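You operate a simulated robot arm through the tools that you are given. There is no shell and no other tool.

Carry out the task below with a simulated robot arm. There is one attempt and no reset: what you move stays moved.

TASK
Empty the drip tray into the grounds tub and fit it back in its bay.
Fine: switch the machine off first.

It is judged by the outcome, as a careful person would: the job done as asked, and still so three seconds after it is handed in. It fails if anything else is knocked over, pushed out of place, dropped, spilled or broken.

THE ROBOT
A 6-joint arm with a two-finger parallel gripper, fixed in place. Base frame: the origin is on the floor under the middle of its stand, x ahead of it, y to its left, z up; the work surface is at about z = 0.93. Units: m, degrees, N and s.
With the tool pointing down near the work surface it reaches from about 0.22 to 0.62 m from the base axis. Its first joint turns from -66.0 to 66.0 degrees. Payload 2.7 kg.
The TCP is the grasp point between the finger pads, 0.023 m short of the fingertips. In the tool frame z runs along the fingers and y along their closing line. The gripper opens to 0.094 m. The fingers are 0.038 m wide and 0.01 m thick; the gripper's body (0.054 by 0.096 m) begins 0.039 m behind the TCP.
Orientation is that of the tool frame in the base frame, as a unit quaternion [w, x, y, z]. With the fingers straight down and closing along the base's y, the tool's x points along the base's -x, its y along +y and its z along -z.

THE INTERFACE
- The arm moves only by the tool move_arm. Its argument "increments" is a list of rows, each a list of 6 numbers: the shift along the tool's x, y, z in m, then the turn, a rotation vector about the tool's x, y, z in degrees. In form: [[x, y, z, rx, ry, rz], ...]. A call has 1 to 20 rows; each row is the pose to reach, as a shift and turn from the pose commanded when the call began, along the tool's axes at that moment. "claw" is the gripper command, from -1 (shut) to 1 (fully open), values between in proportion, set as the call begins (left out, the last holds). Rows are played at 5 a second. More than 0.05 m and 8.6 degrees between two rows, or a gripper value outside its range, and nothing of the call is played. A pose out of reach is approached as far as the arm can. The call stops where the force on the tool passes 70 N (or 10 N more than at its start, if that is more) or the arm is blocked; 0.2 s more then pass. Each finger travels about 0.045 m/s and halts on what it meets, pressing with about 28 N; the grip force reading is that of the motor and also rises with nothing between the fingers. The clock runs only during rows and for 0.2 s after the last one: add rows that repeat a pose to give the fingers time. The reply holds the time, the measured pose of the TCP, the force on the tool along the base axes, the opening and the grip force, in the units named above and with some noise, with the torque about the TCP (base axes, N m) and any sound that the robot's microphone picked up, and new pictures: "views" is both (left out), scene, wrist or none.
- Cameras (640 x 400 px; columns grow to the right, rows downward): "scene" is fixed at [0.0647, -0.4193, 1.4327]; the picture's right is [0.89, -0.46, 0.00], its down [-0.14, -0.27, -0.95] and it looks along [0.44, 0.84, -0.30] (base axes); focal length 358 px, centre (320, 200). "wrist" rides on the gripper at [0.086, 0.016, -0.075] in the tool frame; the picture's right is [-0.18, 0.98, 0.00], its down [-0.58, -0.11, -0.81] and it looks along [-0.79, -0.15, 0.59] (tool axes); focal length 243 px, centre (320, 200).
- locate(camera, pixels): for up to 12 pixels [column, row] of the newest picture of that camera ("zoom" is the newest enlarged one), the place [x, y, z] in the base frame of the surface seen there, good to about 0.002 m. The clock stands still meanwhile.
- enlarge(camera, box): a new picture of the part [left, top, right, bottom] of that camera's present view, enlarged. The clock stands still meanwhile.
- job_done(): hands the job in; it is judged then, once.

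Open the gripper and draw the arm clear of the work before you hand the job in, unless the task says otherwise.

The tools are called after "Request:" as a command line: name --pt "numbers of a row" for each row, then --argument value for the rest, lists and objects as JSON in quotes. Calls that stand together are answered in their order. move_arm: Moves the arm, as the interface text tells. Its arguments: {"type":"object","properties":{"increments":{"type":"array"},"claw":{"type":"number"},"views":{"type":"string","enum":["both","scene","wrist","none"]}},"required":["increments"]} The other tools are called the same way: locate (camera, pixels) gives the place of the surface under pixels of a picture; enlarge (camera, box) takes an enlarged picture of a part of a camera's view; job_done () hands the job in.

At the start:

```text
time: 0.0
eef_pos: [0.2637, 0.1297, 1.3332]
tcp_rot: [0.002, -0.001, 1.0, 0.001]
ft_force: [-0.5, 0.1, -0.7]
torque: [0.03, 0.01, -0.05]
grip_width: 0.0941
grip_force: 0.0
```

scene: 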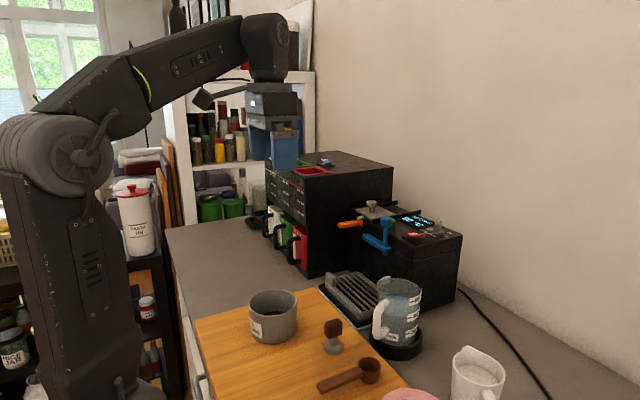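
wrist: 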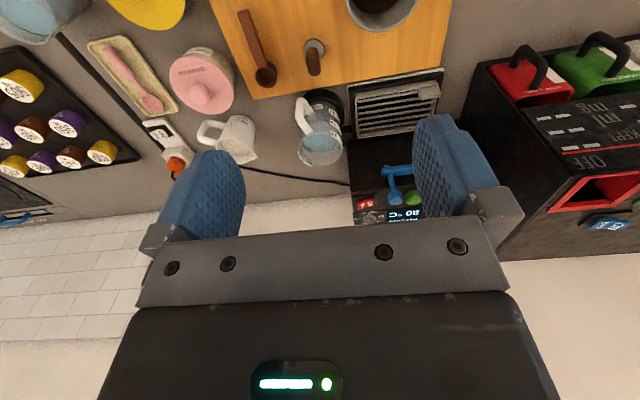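

The scene shows a coffee machine (around 410,240) with a drip tray (around 350,295), a cup (270,315) that may be the grounds tub, and a jug near (400,310). I'll enlarge the relevant areas before moving.

Request:
enlarge --camera "scene" --box '[310, 180, 480, 370]'

Request:
enlarge --camera "wrist" --box '[280, 50, 480, 230]'

Request:
enlarge --camera "scene" --box '[180, 140, 420, 290]'

Request:
enlarge --camera "scene" --box '[200, 260, 440, 400]'

```text
2.11 times, centred on (395, 275) of scene
```

zoom: 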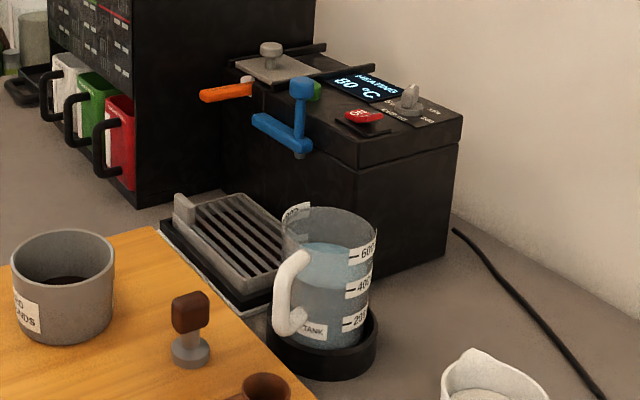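

```text
2.22 times, centred on (380, 140) of wrist
```

zoom: 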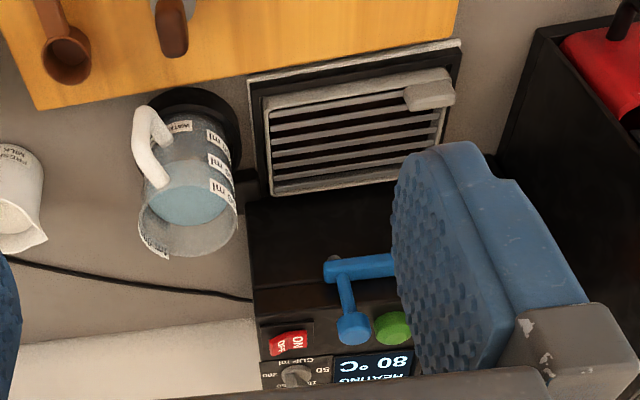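

```text
2.67 times, centred on (300, 215) of scene
```

zoom: 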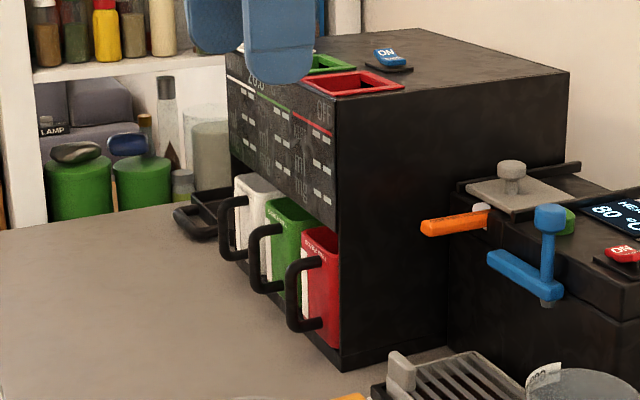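

```text
2.67 times, centred on (320, 330) of scene
```

zoom: 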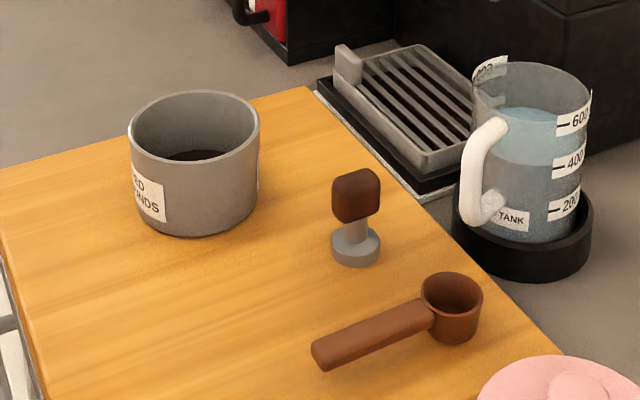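

I now need exact geometry: the tray, tub, switch and jug. I'll enlarge the switch on the scene view first and locate the points on the scene.

Request:
locate --camera "scene" --pixels '[[415, 236], [326, 283], [365, 272], [385, 295], [352, 318], [249, 300], [297, 300], [273, 292], [273, 340], [400, 345], [380, 320], [333, 345]]'

Request:
enlarge --camera "scene" --box '[385, 210, 465, 260]'

Request:
enlarge --camera "wrist" --box '[340, 160, 420, 210]'

Request:
enlarge --camera "wrist" --box '[340, 60, 460, 140]'

Request:
enlarge --camera "scene" --box '[310, 260, 400, 330]'

```text
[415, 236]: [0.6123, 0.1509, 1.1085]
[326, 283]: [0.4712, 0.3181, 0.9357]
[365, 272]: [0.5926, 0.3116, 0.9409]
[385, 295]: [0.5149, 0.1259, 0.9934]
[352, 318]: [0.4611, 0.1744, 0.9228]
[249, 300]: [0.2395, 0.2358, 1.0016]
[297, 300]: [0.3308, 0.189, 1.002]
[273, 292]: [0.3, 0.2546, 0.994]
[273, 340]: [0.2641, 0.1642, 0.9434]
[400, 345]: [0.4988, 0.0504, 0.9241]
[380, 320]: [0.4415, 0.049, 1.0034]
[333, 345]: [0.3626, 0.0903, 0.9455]
```

```text
8.00 times, centred on (425, 235) of scene
```

zoom: 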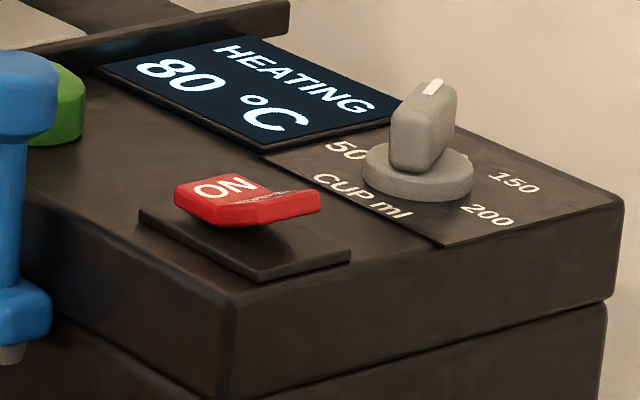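

```text
8.00 times, centred on (380, 185) of wrist
```

zoom: 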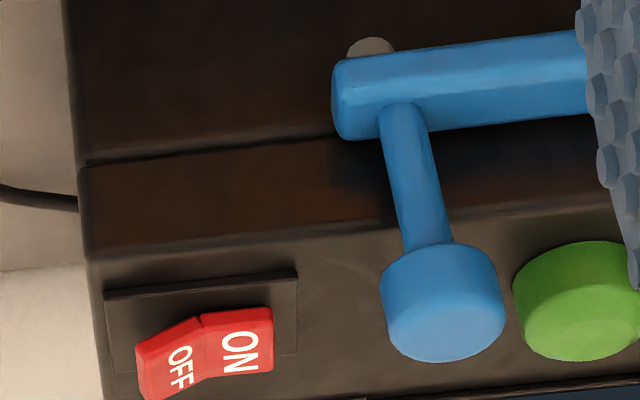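

```text
5.00 times, centred on (400, 100) of wrist
```

zoom: 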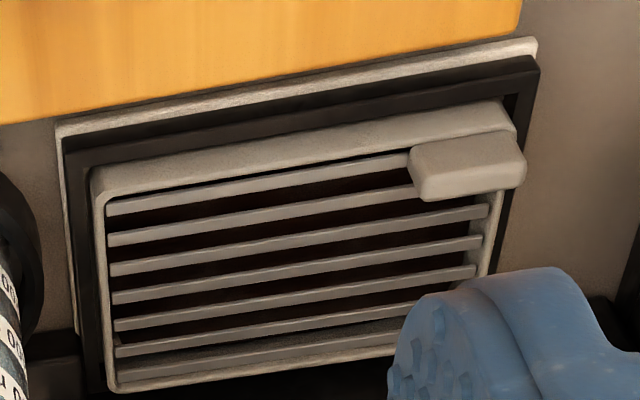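

```text
5.71 times, centred on (355, 295) of scene
```

zoom: 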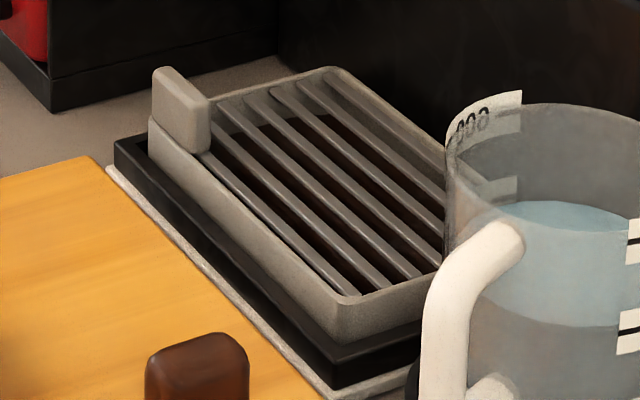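

The red rocker shows ON lying flat and the OFF end (right, toward -y) raised; so OFF end must be pressed. I'll locate details on the rocker from an enlarged scene view.

Request:
enlarge --camera "scene" --box '[385, 210, 465, 260]'

Request:
locate --camera "zoom" --pixels '[[180, 195], [240, 215], [315, 200], [310, 190], [250, 185], [280, 195], [210, 185], [350, 255], [145, 215], [370, 170], [430, 85], [50, 70]]'

Request:
enlarge --camera "wrist" --box '[340, 160, 420, 210]'

Request:
locate --camera "zoom" --pixels '[[145, 350], [155, 390], [170, 365], [205, 345], [240, 345], [270, 315], [270, 365], [200, 320], [440, 320], [390, 290], [555, 310], [360, 100]]'

```text
8.00 times, centred on (425, 235) of scene
```

zoom: 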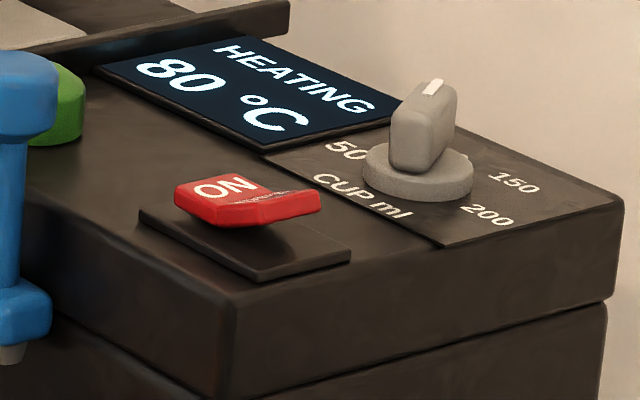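

```text
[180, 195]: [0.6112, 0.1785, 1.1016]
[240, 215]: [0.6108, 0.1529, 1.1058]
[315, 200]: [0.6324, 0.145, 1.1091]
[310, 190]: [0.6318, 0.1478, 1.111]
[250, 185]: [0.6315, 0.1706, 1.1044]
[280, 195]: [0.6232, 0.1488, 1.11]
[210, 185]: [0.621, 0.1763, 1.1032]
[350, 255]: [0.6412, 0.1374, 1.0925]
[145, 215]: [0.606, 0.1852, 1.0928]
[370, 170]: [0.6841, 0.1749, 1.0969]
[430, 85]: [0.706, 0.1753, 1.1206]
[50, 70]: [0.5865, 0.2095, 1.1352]
```

```text
8.00 times, centred on (380, 185) of wrist
```

zoom: 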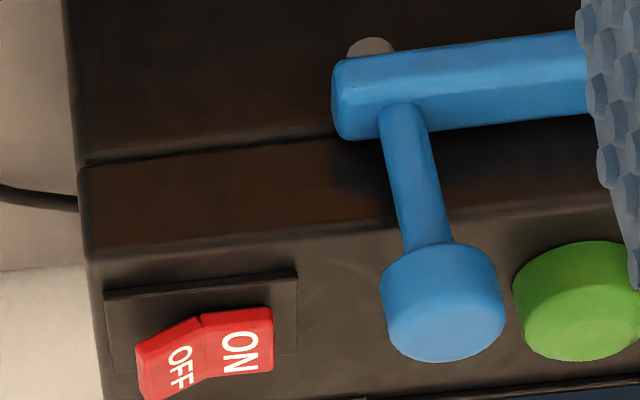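

```text
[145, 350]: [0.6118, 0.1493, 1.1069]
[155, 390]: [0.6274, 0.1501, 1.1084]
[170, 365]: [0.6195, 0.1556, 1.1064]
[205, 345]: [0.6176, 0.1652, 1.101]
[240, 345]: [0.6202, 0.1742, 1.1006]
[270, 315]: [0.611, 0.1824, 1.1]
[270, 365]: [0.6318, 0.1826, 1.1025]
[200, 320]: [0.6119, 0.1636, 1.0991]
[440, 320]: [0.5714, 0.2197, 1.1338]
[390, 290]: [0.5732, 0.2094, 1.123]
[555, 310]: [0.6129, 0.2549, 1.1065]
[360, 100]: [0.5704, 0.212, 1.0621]
```

Rocker spans x 0.611–0.632, y 0.147–0.182, with the OFF end raised at z≈1.11. Now I'll measure the tray, its tab, the bay rim, the tub and the jug.

Request:
enlarge --camera "wrist" --box '[340, 60, 460, 140]'

Request:
locate --camera "zoom" --pixels '[[95, 180], [115, 385], [515, 125], [410, 150], [420, 190], [520, 180], [520, 140], [535, 65], [68, 150], [300, 155], [90, 385], [465, 285]]'

Request:
enlarge --camera "scene" --box '[310, 260, 400, 330]'

Request:
locate --camera "zoom" --pixels '[[155, 70], [195, 95], [205, 150], [160, 120], [150, 155], [345, 335], [345, 300], [440, 275], [330, 70], [330, 380], [118, 140], [250, 250]]'

```text
5.00 times, centred on (400, 100) of wrist
```

zoom: 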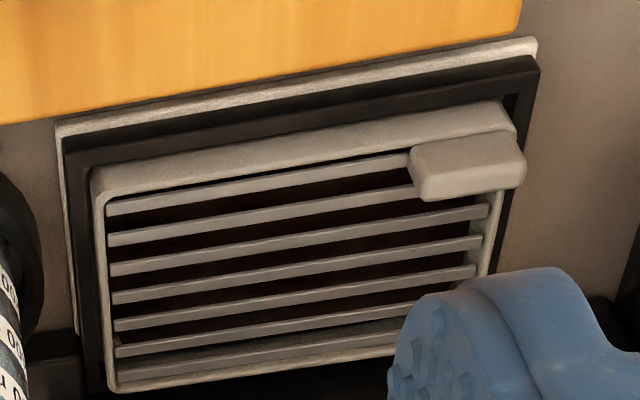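

```text
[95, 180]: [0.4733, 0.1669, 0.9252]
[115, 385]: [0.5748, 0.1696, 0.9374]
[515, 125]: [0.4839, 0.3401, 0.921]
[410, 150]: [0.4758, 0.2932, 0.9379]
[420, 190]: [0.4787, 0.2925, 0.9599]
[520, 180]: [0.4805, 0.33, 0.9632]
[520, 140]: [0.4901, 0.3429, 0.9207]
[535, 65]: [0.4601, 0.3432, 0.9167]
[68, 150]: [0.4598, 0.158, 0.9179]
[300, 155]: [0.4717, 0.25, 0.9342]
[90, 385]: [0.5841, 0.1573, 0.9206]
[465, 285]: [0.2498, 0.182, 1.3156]
```

```text
5.71 times, centred on (355, 295) of scene
```

zoom: 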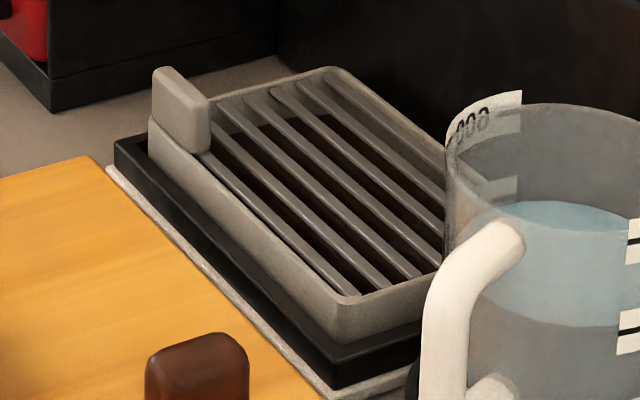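

```text
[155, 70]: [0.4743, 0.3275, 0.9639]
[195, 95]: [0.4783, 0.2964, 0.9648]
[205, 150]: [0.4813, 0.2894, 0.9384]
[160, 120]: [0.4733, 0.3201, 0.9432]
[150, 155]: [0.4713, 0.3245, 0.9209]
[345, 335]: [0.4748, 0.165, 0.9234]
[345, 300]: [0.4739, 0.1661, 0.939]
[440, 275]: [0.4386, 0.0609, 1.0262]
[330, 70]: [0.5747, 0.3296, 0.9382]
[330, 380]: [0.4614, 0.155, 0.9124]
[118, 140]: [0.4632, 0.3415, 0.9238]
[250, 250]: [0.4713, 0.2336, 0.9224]
```

The tray spans x≈0.471–0.577, y≈0.163–0.332, rim z≈0.940, with a tab at x≈0.474–0.49, y≈0.292–0.330, z to 0.964. Next I'll locate the obstacles: orange lever (350,224), blue lever (375,245), grinder edges, jug and tub rim.

Request:
locate --camera "scene" --pixels '[[340, 224], [360, 222], [368, 240], [385, 250], [386, 219], [300, 250], [289, 240], [330, 270], [308, 275], [392, 167], [372, 206], [420, 215]]'

Request:
locate --camera "wrist" --pixels '[[350, 8], [382, 25], [413, 10], [380, 5], [300, 130], [325, 100], [318, 155], [340, 95], [316, 48], [268, 75], [200, 95], [210, 130]]'

Request:
enlarge --camera "scene" --box '[235, 275, 315, 350]'

Request:
locate --camera "zoom" --pixels '[[110, 190], [495, 175], [300, 122], [300, 275], [300, 140], [300, 220], [300, 540], [130, 200], [470, 200], [120, 420], [290, 180], [400, 130]]'

```text
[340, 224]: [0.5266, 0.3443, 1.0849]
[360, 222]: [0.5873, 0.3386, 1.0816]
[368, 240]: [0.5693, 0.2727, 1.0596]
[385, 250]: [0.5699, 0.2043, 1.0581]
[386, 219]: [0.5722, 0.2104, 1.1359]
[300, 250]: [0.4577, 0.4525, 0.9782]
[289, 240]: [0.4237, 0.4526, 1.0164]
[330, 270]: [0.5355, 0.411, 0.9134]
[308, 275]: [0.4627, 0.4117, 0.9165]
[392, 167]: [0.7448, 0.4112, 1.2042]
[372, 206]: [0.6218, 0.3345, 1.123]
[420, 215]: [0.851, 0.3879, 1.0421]
```

```text
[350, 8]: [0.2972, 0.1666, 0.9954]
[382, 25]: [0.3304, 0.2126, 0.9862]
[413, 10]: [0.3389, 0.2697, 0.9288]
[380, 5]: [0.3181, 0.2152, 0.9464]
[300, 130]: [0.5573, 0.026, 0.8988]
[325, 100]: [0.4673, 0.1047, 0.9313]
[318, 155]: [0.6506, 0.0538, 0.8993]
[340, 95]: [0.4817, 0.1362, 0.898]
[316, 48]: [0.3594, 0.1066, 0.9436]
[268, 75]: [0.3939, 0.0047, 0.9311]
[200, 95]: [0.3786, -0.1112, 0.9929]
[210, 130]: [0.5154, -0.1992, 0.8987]
```

```text
5.33 times, centred on (275, 312) of scene
```

zoom: 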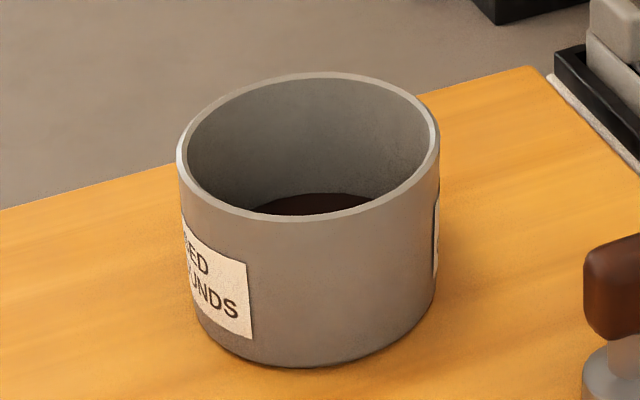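

```text
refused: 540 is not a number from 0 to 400
```

The tub, levers and machine are mapped (counter z≈0.899, machine top ≈1.093, blue lever top ≈1.136). First job is the switch: I'll shut the gripper and move to hover above the OFF end at about (0.616, 0.151), z 1.19.

Request:
move_arm --pt "-0.03 0.002 0.0 0 0 0" --pt "-0.065 0.004 0.0 0 0 0" --pt "-0.1 0.006 0.01 0 0 0" --pt "-0.135 0.008 0.025 0 0 0" --pt "-0.17 0.01 0.045 0 0 0" --pt "-0.205 0.012 0.065 0 0 0" --pt "-0.24 0.014 0.085 0 0 0" --pt "-0.275 0.016 0.105 0 0 0" --pt "-0.305 0.018 0.125 0 0 0" --pt "-0.333 0.02 0.138 0 0 0" --pt "-0.3523 0.0213 0.143 0 0 0" --pt "-0.3523 0.0213 0.143 0 0 0" --claw -1

```text
time: 2.6
eef_pos: [0.5489, 0.1366, 1.1864]
tcp_rot: [0.002, 0.0, 1.0, 0.0]
ft_force: [0.5, 1.0, 0.3]
torque: [0.01, -0.01, 0.0]
grip_width: 0.0002
grip_force: 27.9
out of reach, approached as far as the arm can: row 8, 9, 10, 11, 12
```

scene: 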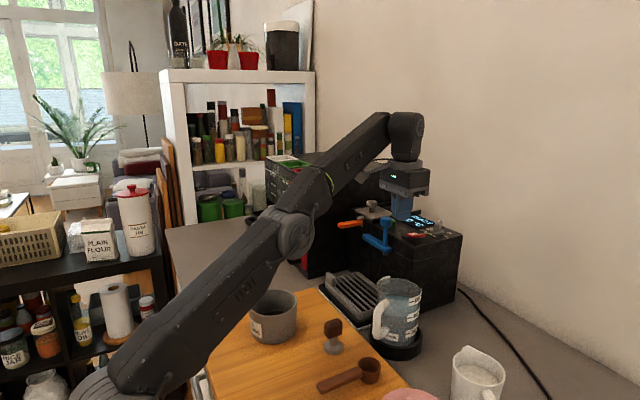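
wrist: 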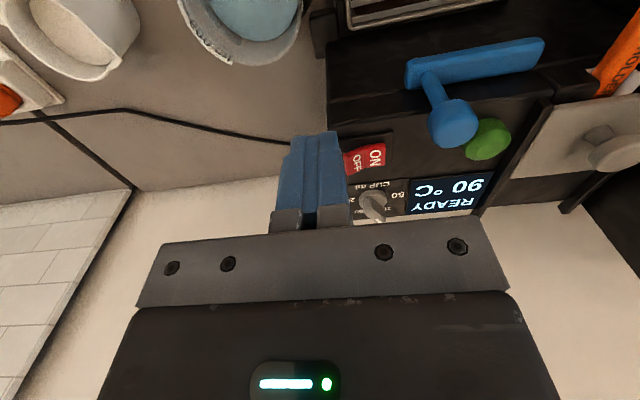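

The straight-down pose reaches only x=0.549, so I need the tool tilted forward to reach the switch (the display now reads READY 90 °C). I'll raise slightly and tilt the tool forward by 25° about its y axis, then look.

Request:
move_arm --pt "0.0 0.0 -0.015 0 -5 0" --pt "0.0 0.0 -0.02 0 -12 0" --pt "0.0 0.0 -0.02 0 -19 0" --pt "0.0 0.0 -0.02 0 -25 0" --pt "0.0 0.0 -0.02 0 -25 0"

```text
time: 3.8
eef_pos: [0.5485, 0.1366, 1.2073]
tcp_rot: [0.22, 0.0, 0.976, 0.0]
ft_force: [0.7, 0.3, 0.2]
torque: [0.03, 0.05, 0.0]
grip_width: 0.0
grip_force: 28.1
```

scene: 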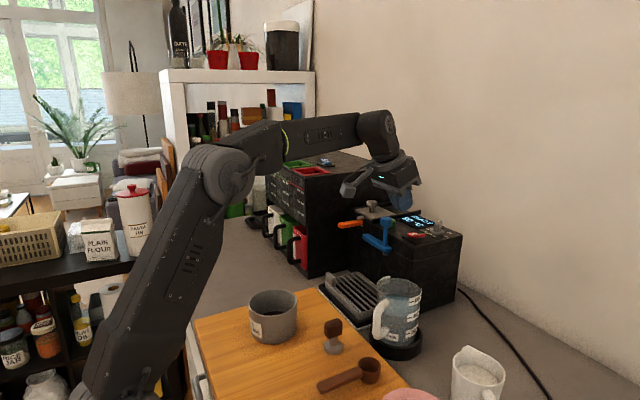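
wrist: 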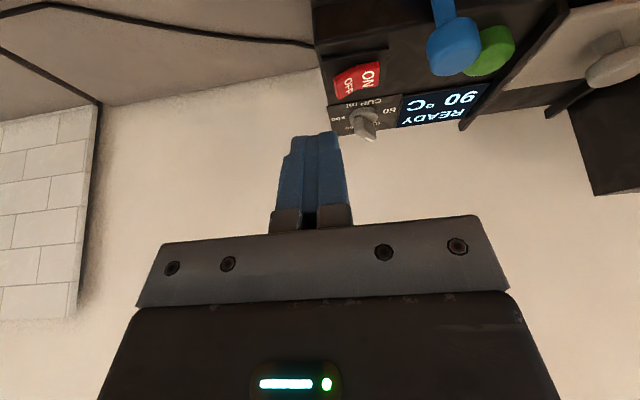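

The command pose now sits at (0.549, 0.137, 1.207) with a 25° tilt. I'll advance to hover over the OFF end: TCP to about (0.627, 0.151, 1.167).

Request:
move_arm --pt "-0.018 0.005 0.012 0 0 0" --pt "-0.036 0.01 0.03 0 0 0" --pt "-0.048 0.0144 0.05 0 0 0" --pt "-0.0533 0.0144 0.0696 0 0 0" --pt "-0.0533 0.0144 0.0696 0 0 0"

```text
time: 5.0
eef_pos: [0.6267, 0.1513, 1.1666]
tcp_rot: [0.218, 0.0, 0.976, 0.0]
ft_force: [-0.1, 1.2, 0.5]
torque: [-0.01, 0.01, 0.01]
grip_width: 0.0001
grip_force: 28.0
```

scene: 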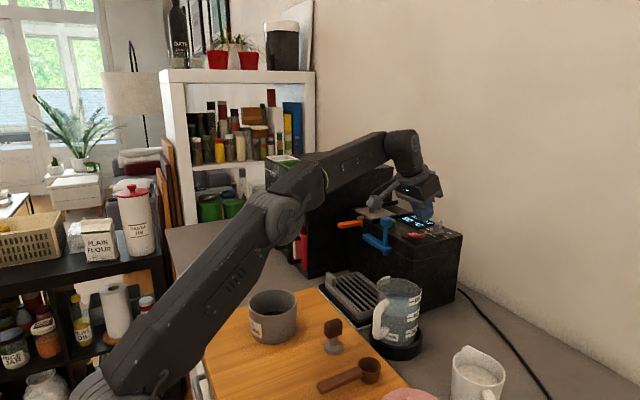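
wrist: 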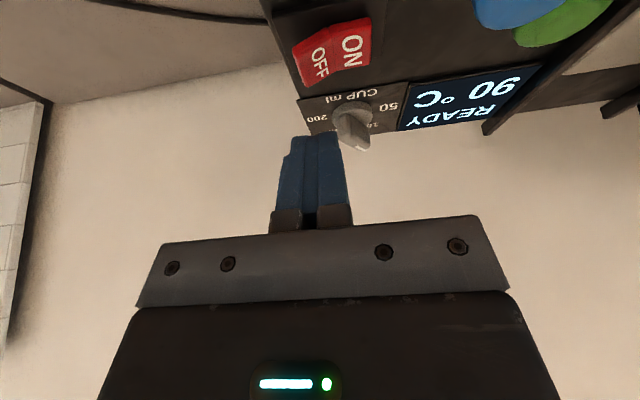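

The arm reached (0.627, 0.151, 1.167). I'll enlarge both views to check alignment of the fingertip relative to the rocker and the clearance to the blue knob.

Request:
enlarge --camera "scene" --box '[345, 160, 465, 260]'

Request:
enlarge --camera "wrist" --box '[250, 0, 450, 180]'

Request:
locate --camera "wrist" --pixels '[[300, 50], [310, 80], [320, 65], [330, 40], [345, 45], [370, 20], [365, 65], [345, 110], [510, 10], [302, 150], [340, 150], [320, 140]]'

```text
4.00 times, centred on (405, 210) of scene
```

zoom: 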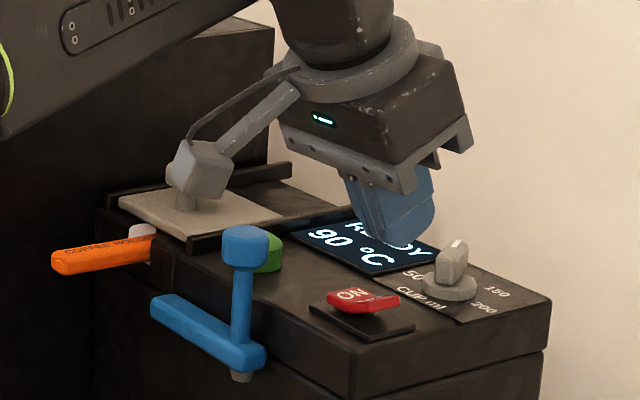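

```text
2.22 times, centred on (350, 90) of wrist
```

zoom: 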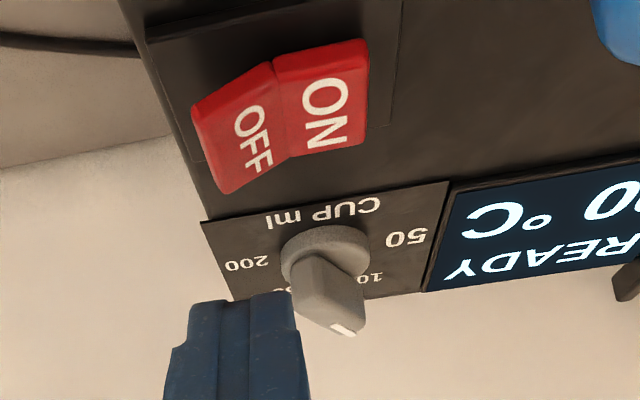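

```text
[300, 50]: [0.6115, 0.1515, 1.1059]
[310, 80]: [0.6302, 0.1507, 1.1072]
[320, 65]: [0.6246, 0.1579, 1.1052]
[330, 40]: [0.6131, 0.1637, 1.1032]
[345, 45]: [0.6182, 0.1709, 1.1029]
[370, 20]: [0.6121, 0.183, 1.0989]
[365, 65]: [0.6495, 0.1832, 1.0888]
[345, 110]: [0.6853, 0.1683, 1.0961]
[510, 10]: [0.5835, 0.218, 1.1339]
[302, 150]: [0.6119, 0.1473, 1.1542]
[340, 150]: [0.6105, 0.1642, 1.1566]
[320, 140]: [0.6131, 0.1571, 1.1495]
```

The fingertip seam sits near y≈0.155, so I'll shift 4 mm toward -y so it presses the OFF end (y≈0.150), and descend vertically in small steps, watching force.

Request:
move_arm --pt "0.004 -0.004 0.009 0 0 0" --pt "0.0086 -0.004 0.018 0 0 0" --pt "0.0112 -0.004 0.0235 0 0 0" --pt "0.0124 -0.004 0.0262 0 0 0" --pt "0.0137 -0.004 0.0289 0 0 0"

```text
time: 6.2
eef_pos: [0.6271, 0.1491, 1.1332]
tcp_rot: [0.218, -0.001, 0.976, 0.001]
ft_force: [-1.1, 0.9, 0.0]
torque: [0.01, 0.03, -0.01]
grip_width: 0.0002
grip_force: 28.1
```

scene: 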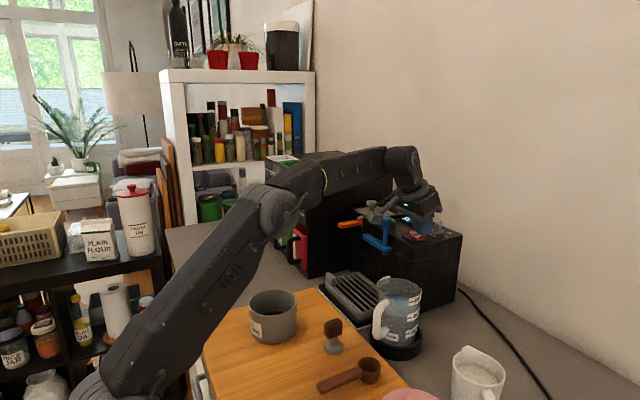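
wrist: 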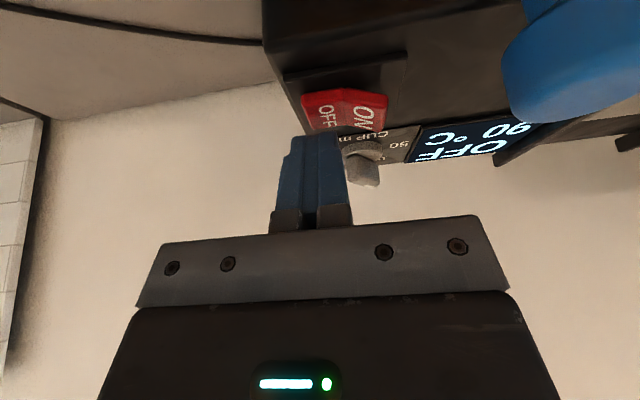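

The display now reads "OFF 90 °C" and the rocker has tipped. I'll lift straight up off it and check that it stays off.

Request:
move_arm --pt "-0.01 0 -0.022 0 0 0" --pt "-0.02 0 -0.044 0 0 0" --pt "-0.03 0 -0.065 0 0 0" --pt "0.0 0 -0.09 0 0 0" --pt "0.03 0 -0.11 0 0 0" --pt "0.07 0 -0.13 0 0 0"

Request:
enlarge --camera "scene" --box '[345, 180, 465, 260]'

```text
time: 7.6
eef_pos: [0.5085, 0.1469, 1.2217]
tcp_rot: [0.218, 0.0, 0.976, 0.001]
ft_force: [-0.6, -0.3, 0.0]
torque: [0.01, -0.02, 0.02]
grip_width: 0.0
grip_force: 28.2
out of reach, approached as far as the arm can: row 3
```

scene: 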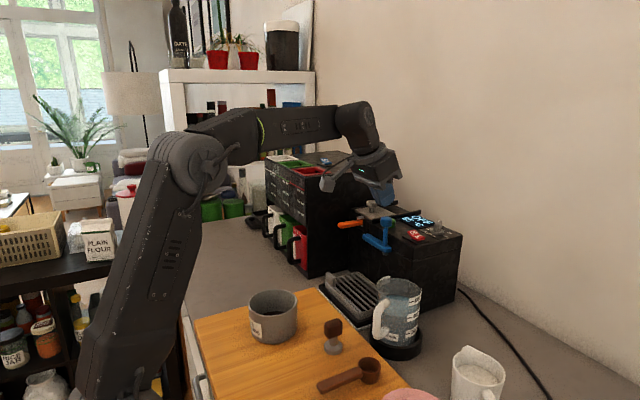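
wrist: 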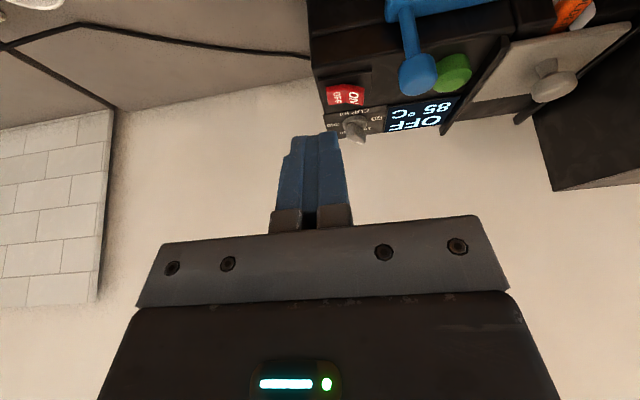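

```text
5.00 times, centred on (405, 220) of scene
```

zoom: 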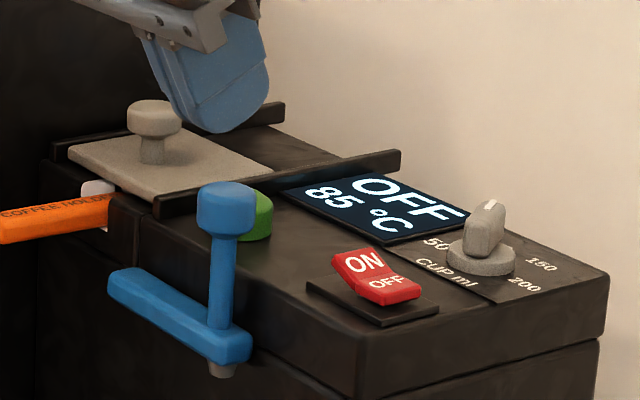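

The rocker shows OFF flat, display "OFF 85 °C" – machine is off. Now I'll pull back and straighten the tool to look down on the tray and tub.

Request:
move_arm --pt "0.012 0.008 -0.017 0 4 0" --pt "0.025 0.017 -0.034 0 8 0" --pt "0.037 0.025 -0.051 0 13 0" --pt "0.05 0.033 -0.068 0 17 0" --pt "0.062 0.042 -0.085 0 21 0" --pt "0.074 0.05 -0.101 0 25.2 0" --pt "0.074 0.05 -0.101 0 25.2 0" --claw 1

```text
time: 9.2
eef_pos: [0.3976, 0.1967, 1.2831]
tcp_rot: [-0.001, 0.0, 1.0, 0.0]
ft_force: [-0.7, -0.6, 0.0]
torque: [0.01, -0.01, 0.01]
grip_width: 0.0942
grip_force: 0.2
```

scene: 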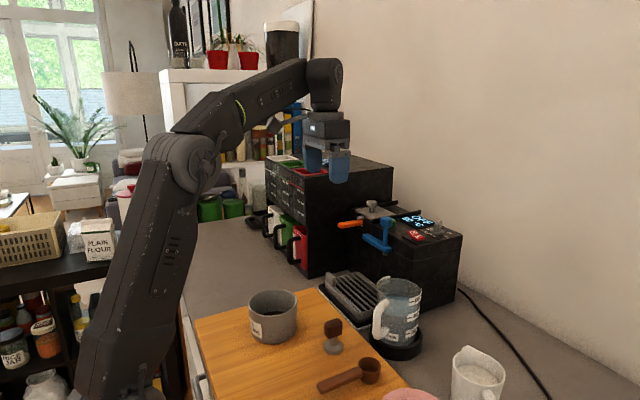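
wrist: 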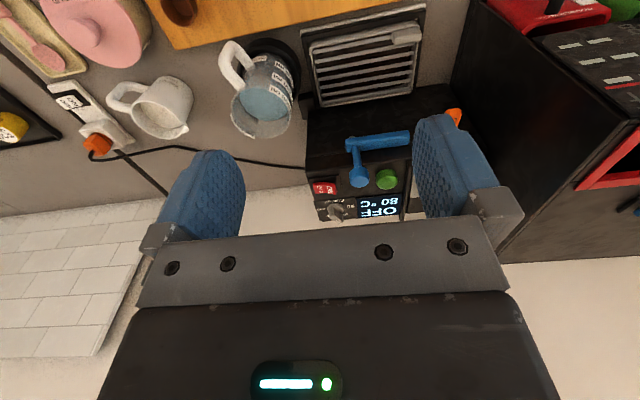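

Next I yaw the tool by -90° (closing along base x, wrist camera toward -y) here at height, which is the grip orientation for the tab.

Request:
move_arm --pt "0 0 0 0 0 -7.5" --pt "0 0 0 0 0 -15" --pt "0 0 0 0 0 -22.5" --pt "0 0 0 0 0 -30" --pt "0 0 0 0 0 -37.5" --pt "0 0 0 0 0 -45" --pt "0 0 0 0 0 -52.5" --pt "0 0 0 0 0 -60" --pt "0 0 0 0 0 -67.5" --pt "0 0 0 0 0 -75" --pt "0 0 0 0 0 -82.5" --pt "0 0 0 0 0 -90" --pt "0 0 0 0 0 -90"

```text
time: 12.0
eef_pos: [0.3988, 0.1979, 1.281]
tcp_rot: [-0.001, 0.708, -0.706, 0.0]
ft_force: [0.4, -0.5, -0.1]
torque: [-0.02, 0.0, -0.02]
grip_width: 0.0942
grip_force: 0.0
```

scene: 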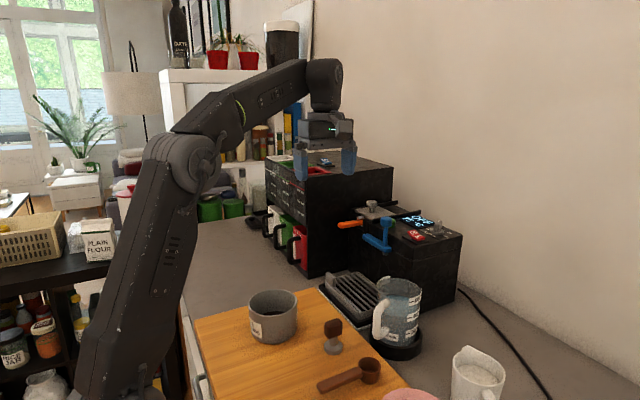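
wrist: 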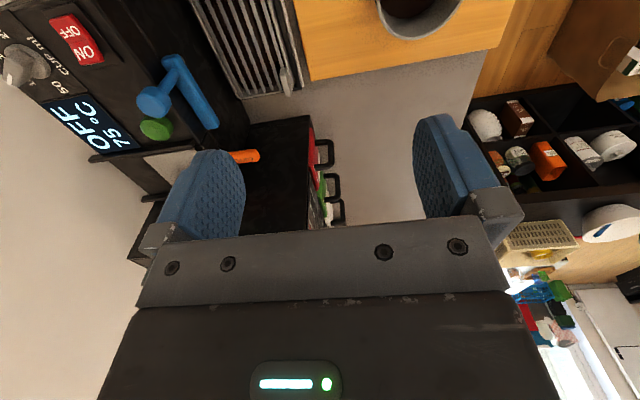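

The hand reached the 90° yaw (tool x → −y, tool y → −x). Before gripping I'll measure the tub rim accurately and the orange lever tip, which is close to where the hand will go.

Request:
enlarge --camera "scene" --box '[235, 275, 315, 350]'

Request:
locate --camera "zoom" --pixels '[[181, 160], [437, 145], [310, 75], [310, 218], [230, 205], [390, 200], [220, 95], [400, 95], [310, 205], [310, 130], [310, 360], [250, 330]]'

Request:
enlarge --camera "scene" --box '[320, 190, 420, 265]'

Request:
locate --camera "zoom" --pixels '[[112, 220], [115, 232], [150, 208], [150, 225], [200, 205], [235, 190], [240, 212], [300, 300], [320, 345], [390, 360], [100, 215], [420, 330]]'

```text
5.33 times, centred on (275, 312) of scene
```

zoom: 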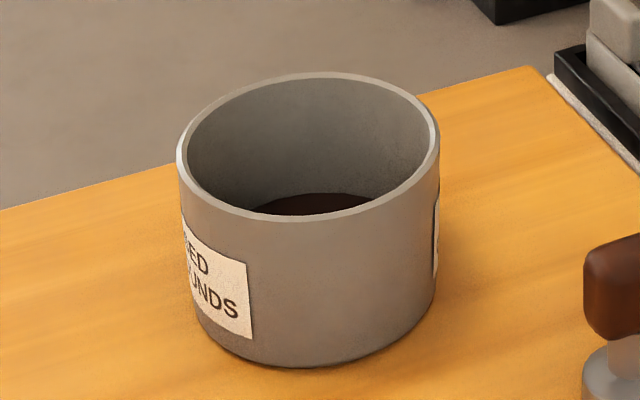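

```text
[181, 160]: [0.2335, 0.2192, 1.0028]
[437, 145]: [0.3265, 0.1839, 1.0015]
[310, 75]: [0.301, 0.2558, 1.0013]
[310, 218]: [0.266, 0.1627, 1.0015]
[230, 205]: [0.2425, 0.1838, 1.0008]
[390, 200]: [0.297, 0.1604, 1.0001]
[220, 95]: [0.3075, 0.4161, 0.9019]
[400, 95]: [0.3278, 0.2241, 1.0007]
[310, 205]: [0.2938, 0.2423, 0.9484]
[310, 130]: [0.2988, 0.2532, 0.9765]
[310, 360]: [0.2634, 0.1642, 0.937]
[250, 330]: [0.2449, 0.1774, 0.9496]
```

```text
5.33 times, centred on (370, 228) of scene
```

zoom: 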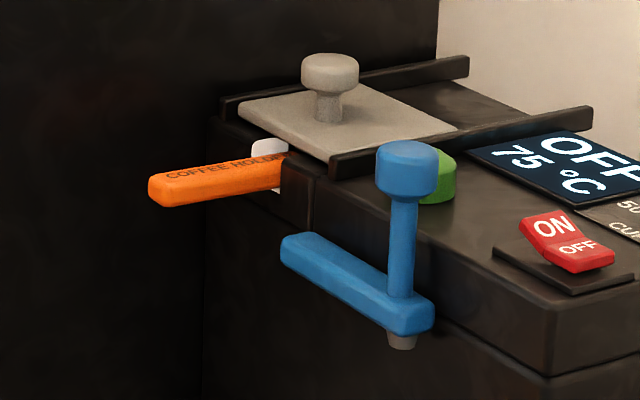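

```text
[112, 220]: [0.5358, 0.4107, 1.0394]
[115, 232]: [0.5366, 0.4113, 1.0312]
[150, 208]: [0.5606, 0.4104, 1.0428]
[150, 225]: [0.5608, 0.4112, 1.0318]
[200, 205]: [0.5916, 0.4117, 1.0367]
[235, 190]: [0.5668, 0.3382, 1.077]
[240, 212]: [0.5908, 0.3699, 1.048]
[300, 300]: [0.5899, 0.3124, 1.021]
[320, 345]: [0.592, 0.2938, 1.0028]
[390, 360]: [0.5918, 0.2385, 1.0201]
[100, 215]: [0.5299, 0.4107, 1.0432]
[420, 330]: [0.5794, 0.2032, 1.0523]
```

Tub centre is about (0.282, 0.206), rim radius ≈0.05, z≈1.002. I need the orange lever's tip more exactly.

Request:
locate --camera "zoom" --pixels '[[152, 185], [155, 200], [165, 203], [165, 190], [180, 175], [200, 185], [220, 165], [285, 245], [283, 255], [320, 240], [405, 345], [390, 150]]'

Request:
locate --camera "wrist" --pixels '[[258, 155], [250, 158], [240, 157], [245, 150], [215, 120], [180, 60], [290, 85], [282, 70], [299, 90], [250, 60], [325, 150], [315, 130]]'

Request:
enlarge --camera "wrist" --box '[150, 0, 330, 180]'

```text
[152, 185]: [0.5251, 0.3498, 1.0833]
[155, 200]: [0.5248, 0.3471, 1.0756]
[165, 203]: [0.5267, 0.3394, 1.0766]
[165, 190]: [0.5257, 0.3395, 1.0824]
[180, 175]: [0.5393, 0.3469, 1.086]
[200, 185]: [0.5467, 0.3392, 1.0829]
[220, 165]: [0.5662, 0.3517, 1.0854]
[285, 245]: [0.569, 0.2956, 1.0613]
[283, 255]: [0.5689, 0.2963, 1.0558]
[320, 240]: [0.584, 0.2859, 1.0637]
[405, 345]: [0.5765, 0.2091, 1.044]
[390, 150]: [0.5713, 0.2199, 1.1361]
```

```text
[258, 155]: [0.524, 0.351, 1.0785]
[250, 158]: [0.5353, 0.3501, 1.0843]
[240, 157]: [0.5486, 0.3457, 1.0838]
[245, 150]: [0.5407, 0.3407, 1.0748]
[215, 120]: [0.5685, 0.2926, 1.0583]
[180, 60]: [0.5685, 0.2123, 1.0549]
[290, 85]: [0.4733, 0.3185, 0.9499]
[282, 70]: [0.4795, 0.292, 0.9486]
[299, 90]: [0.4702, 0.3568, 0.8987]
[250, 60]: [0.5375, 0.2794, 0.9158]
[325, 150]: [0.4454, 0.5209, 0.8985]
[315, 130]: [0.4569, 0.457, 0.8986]
```

```text
2.22 times, centred on (240, 90) of wrist
```

zoom: 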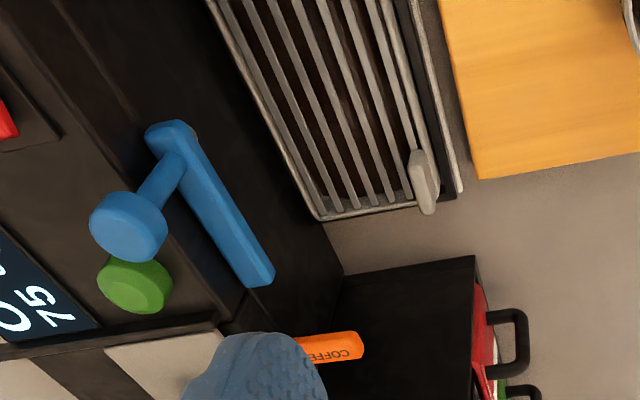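

Orange lever tip is at x≈0.524, y≥0.339, z 1.07–1.086; blue lever underside z≈1.044 from x≈0.568. My plan is to pour over the tray's corner diagonally opposite the tab; before touching the tray I'll rehearse the pour path empty-handed, starting with TCP at (0.187, 0.348, 1.123).

Request:
move_arm --pt "-0.0188 0.0265 0.02 0 0 0" --pt "-0.0375 0.053 0.04 0 0 0" --pt "-0.0563 0.0794 0.059 0 0 0" --pt "-0.075 0.1059 0.079 0 0 0" --pt "-0.0938 0.1324 0.099 0 0 0" --pt "-0.1125 0.1589 0.119 0 0 0" --pt "-0.1313 0.1853 0.138 0 0 0" --pt "-0.15 0.2118 0.158 0 0 0" --pt "-0.15 0.2118 0.158 0 0 0" --claw -0.1

```text
time: 14.0
eef_pos: [0.2183, 0.3322, 1.1245]
tcp_rot: [-0.001, 0.707, -0.707, 0.0]
ft_force: [1.0, -0.8, -0.6]
torque: [-0.01, 0.0, 0.0]
grip_width: 0.0422
grip_force: 0.1
out of reach, approached as far as the arm can: row 7, 8, 9
```

scene: 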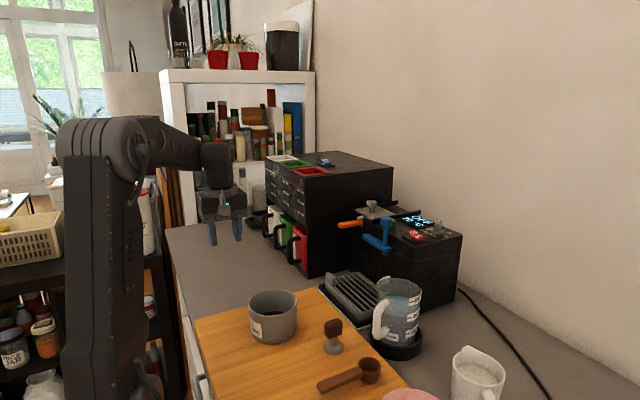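
wrist: 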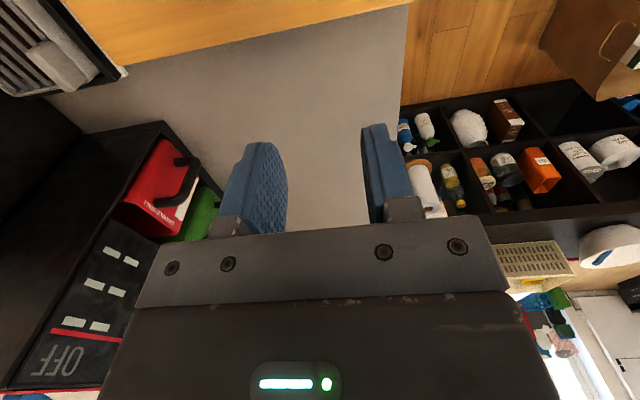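

The start pose with this yaw is out of reach (stopped at (0.218, 0.332)). I'll test the alternative with the tray yawed 30° clockwise: TCP (0.271, 0.377), tool z turn +30°.

Request:
move_arm --pt "-0.011 -0.013 0 0 0 7.5" --pt "-0.022 -0.026 0 0 0 15" --pt "-0.033 -0.039 0 0 0 22.5" --pt "-0.0443 -0.0527 0 0 0 30" --pt "-0.0443 -0.0527 0 0 0 30"

```text
time: 15.2
eef_pos: [0.2721, 0.377, 1.1239]
tcp_rot: [0.0, -0.499, 0.867, 0.0]
ft_force: [-0.1, -0.8, -0.4]
torque: [0.01, -0.01, 0.0]
grip_width: 0.0423
grip_force: 0.0
```

scene: 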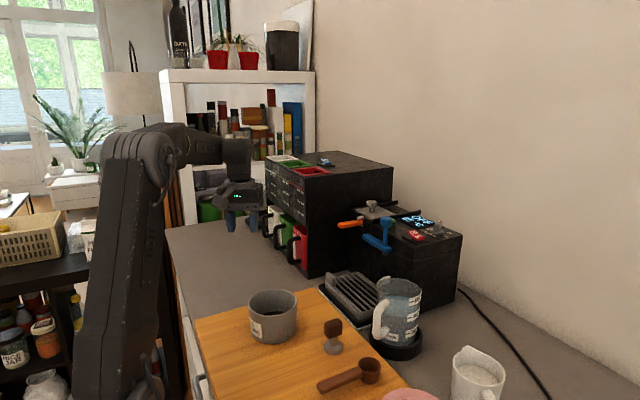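
wrist: 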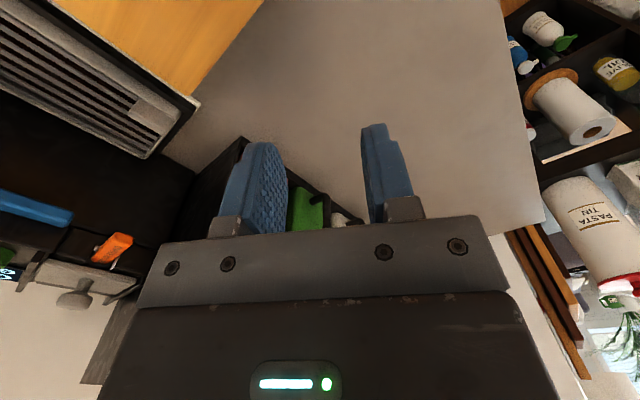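

Reached exactly. Now I rehearse the tipping arc empty-handed at this yaw (rotating about the tray's far corner up to 104°) to see if the arm can follow.

Request:
move_arm --pt "0.004 -0.0027 -0.0236 -4.45 -6.65 0" --pt "0.0108 -0.0072 -0.0462 -8.9 -13.3 0" --pt "0.02 -0.0134 -0.0675 -13.34 -19.94 0" --pt "0.0317 -0.0212 -0.087 -17.79 -26.59 0" --pt "0.0455 -0.0304 -0.1044 -22.24 -33.24 0" --pt "0.0612 -0.0409 -0.1193 -26.69 -39.89 0" --pt "0.0784 -0.0525 -0.1315 -31.14 -46.54 0" --pt "0.0969 -0.0648 -0.1406 -35.58 -53.18 0" --pt "0.1162 -0.0778 -0.1466 -40.03 -59.83 0" --pt "0.1361 -0.0911 -0.1492 -44.48 -66.48 0" --pt "0.1561 -0.1044 -0.1485 -48.93 -73.13 0" --pt "0.1758 -0.1176 -0.1445 -53.38 -79.78 0" --pt "0.1948 -0.1303 -0.1372 -57.82 -86.42 0" --pt "0.1948 -0.1303 -0.1372 -57.82 -86.42 0"

```text
time: 18.2
eef_pos: [0.287, 0.1414, 1.26]
tcp_rot: [0.349, -0.307, 0.532, 0.707]
ft_force: [-0.4, 0.0, 0.0]
torque: [-0.04, -0.04, -0.01]
grip_width: 0.0423
grip_force: 0.1
```

scene: 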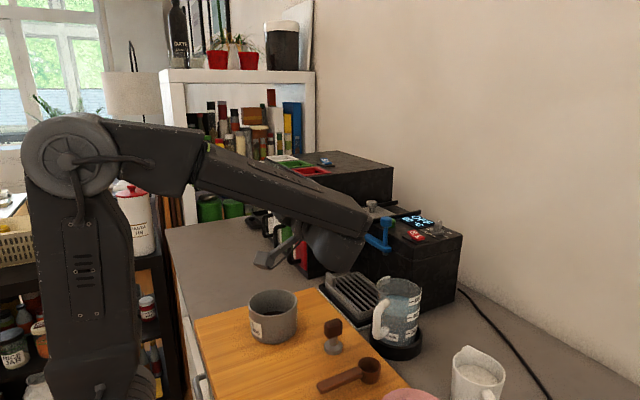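
wrist: 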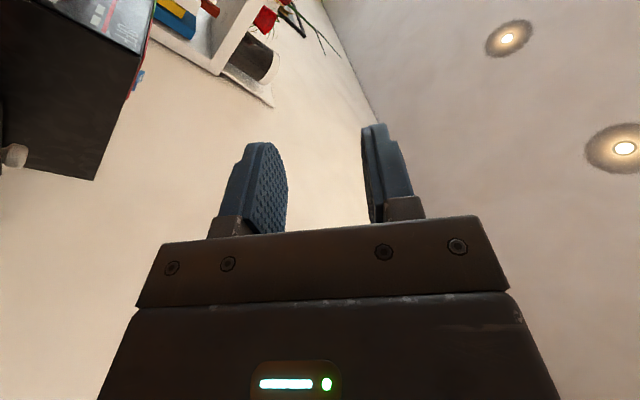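

The arm followed the arc fully to 104° (TCP 0.287, 0.141, 1.260). I'll rehearse the real pour height (5.5 cm lower) and a little more tilt (112°), to confirm it's reachable and clear.

Request:
move_arm --pt "0.0121 -0.0081 -0.0037 0 0 0" --pt "0.0242 -0.0162 -0.0073 0 0 0" --pt "0.0343 -0.023 -0.0103 0 0 0" --pt "0.0443 -0.0297 -0.0133 0 0 0" --pt "0.0484 -0.0324 -0.0368 -4.45 -6.65 0" --pt "0.0484 -0.0324 -0.0368 -4.45 -6.65 0"

Request:
enlarge --camera "scene" --box '[200, 180, 420, 390]'

```text
time: 19.6
eef_pos: [0.2878, 0.1216, 1.1944]
tcp_rot: [0.366, -0.279, 0.484, 0.744]
ft_force: [0.3, -0.5, 0.1]
torque: [-0.02, 0.01, 0.0]
grip_width: 0.0423
grip_force: 0.1
```

scene: 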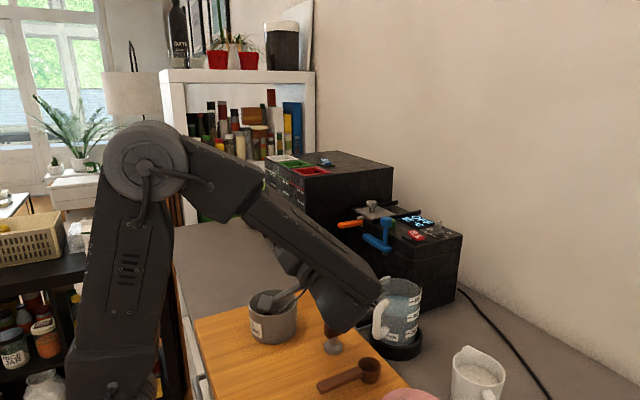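
wrist: 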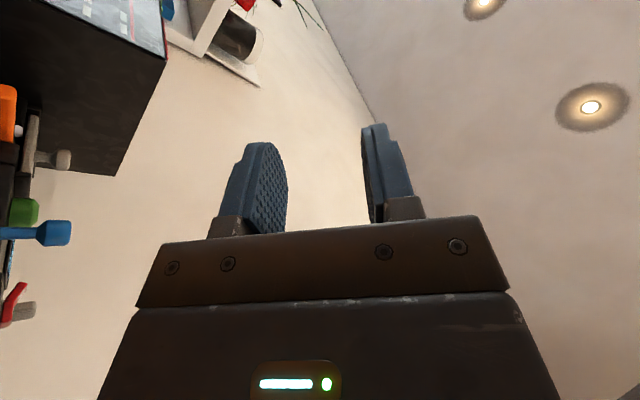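

```text
1.90 times, centred on (310, 285) of scene
```

zoom: 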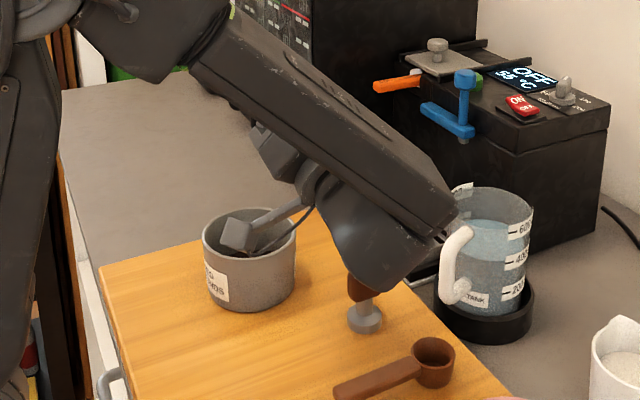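

The pose is reachable but the wrist looks low in the picture near the tamper (zoom 365,300) and jug handle; I'll locate the wrist's lowest points to know the clearance.

Request:
locate --camera "zoom" --pixels '[[395, 285], [360, 268], [430, 250], [452, 222], [345, 240], [235, 240], [250, 250], [360, 285], [365, 315], [460, 235], [440, 350], [370, 290]]'

```text
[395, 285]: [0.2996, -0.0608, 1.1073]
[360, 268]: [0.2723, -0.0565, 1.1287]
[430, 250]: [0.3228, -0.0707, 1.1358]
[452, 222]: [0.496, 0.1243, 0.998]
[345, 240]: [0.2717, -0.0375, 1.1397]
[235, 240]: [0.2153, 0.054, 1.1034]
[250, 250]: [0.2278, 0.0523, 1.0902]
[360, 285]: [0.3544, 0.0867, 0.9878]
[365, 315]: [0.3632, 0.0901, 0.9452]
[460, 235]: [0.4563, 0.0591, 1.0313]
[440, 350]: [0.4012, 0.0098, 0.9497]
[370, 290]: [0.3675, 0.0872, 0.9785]
```

Lowest wrist point is z≈1.10, camera ≈1.09 – well clear. I'll swing back to tool-down at about (0.30, 0.30, 1.25).

Request:
move_arm --pt "-0.0001 -0.002 0.0132 4.45 6.65 0" --pt "-0.0002 -0.004 0.0264 8.9 13.3 0" --pt "-0.0003 -0.006 0.0397 13.35 19.95 0" --pt "-0.0003 -0.008 0.0529 17.8 26.6 0" --pt "-0.0004 -0.01 0.0661 22.25 33.25 0" --pt "-0.0005 -0.012 0.0793 26.7 39.9 0" --pt "-0.0006 -0.014 0.0926 31.15 46.55 0" --pt "-0.0007 -0.016 0.1058 35.6 53.2 0" --pt "-0.0008 -0.018 0.119 40.05 59.85 0" --pt "-0.0009 -0.02 0.1322 44.5 66.5 0" --pt "-0.0009 -0.022 0.1454 48.95 73.15 0" --pt "-0.001 -0.024 0.1587 53.4 79.8 0" --pt "-0.0011 -0.026 0.1719 57.85 86.45 0" --pt "-0.0012 -0.0277 0.1851 62.3 93.1 0" --pt "-0.0012 -0.0277 0.1851 62.3 93.1 0" --views "none"

```text
time: 22.8
eef_pos: [0.3001, 0.2985, 1.2516]
tcp_rot: [-0.001, -0.5, 0.866, -0.001]
ft_force: [0.1, -0.1, 0.2]
torque: [-0.01, -0.02, 0.01]
grip_width: 0.0422
grip_force: 0.0
```

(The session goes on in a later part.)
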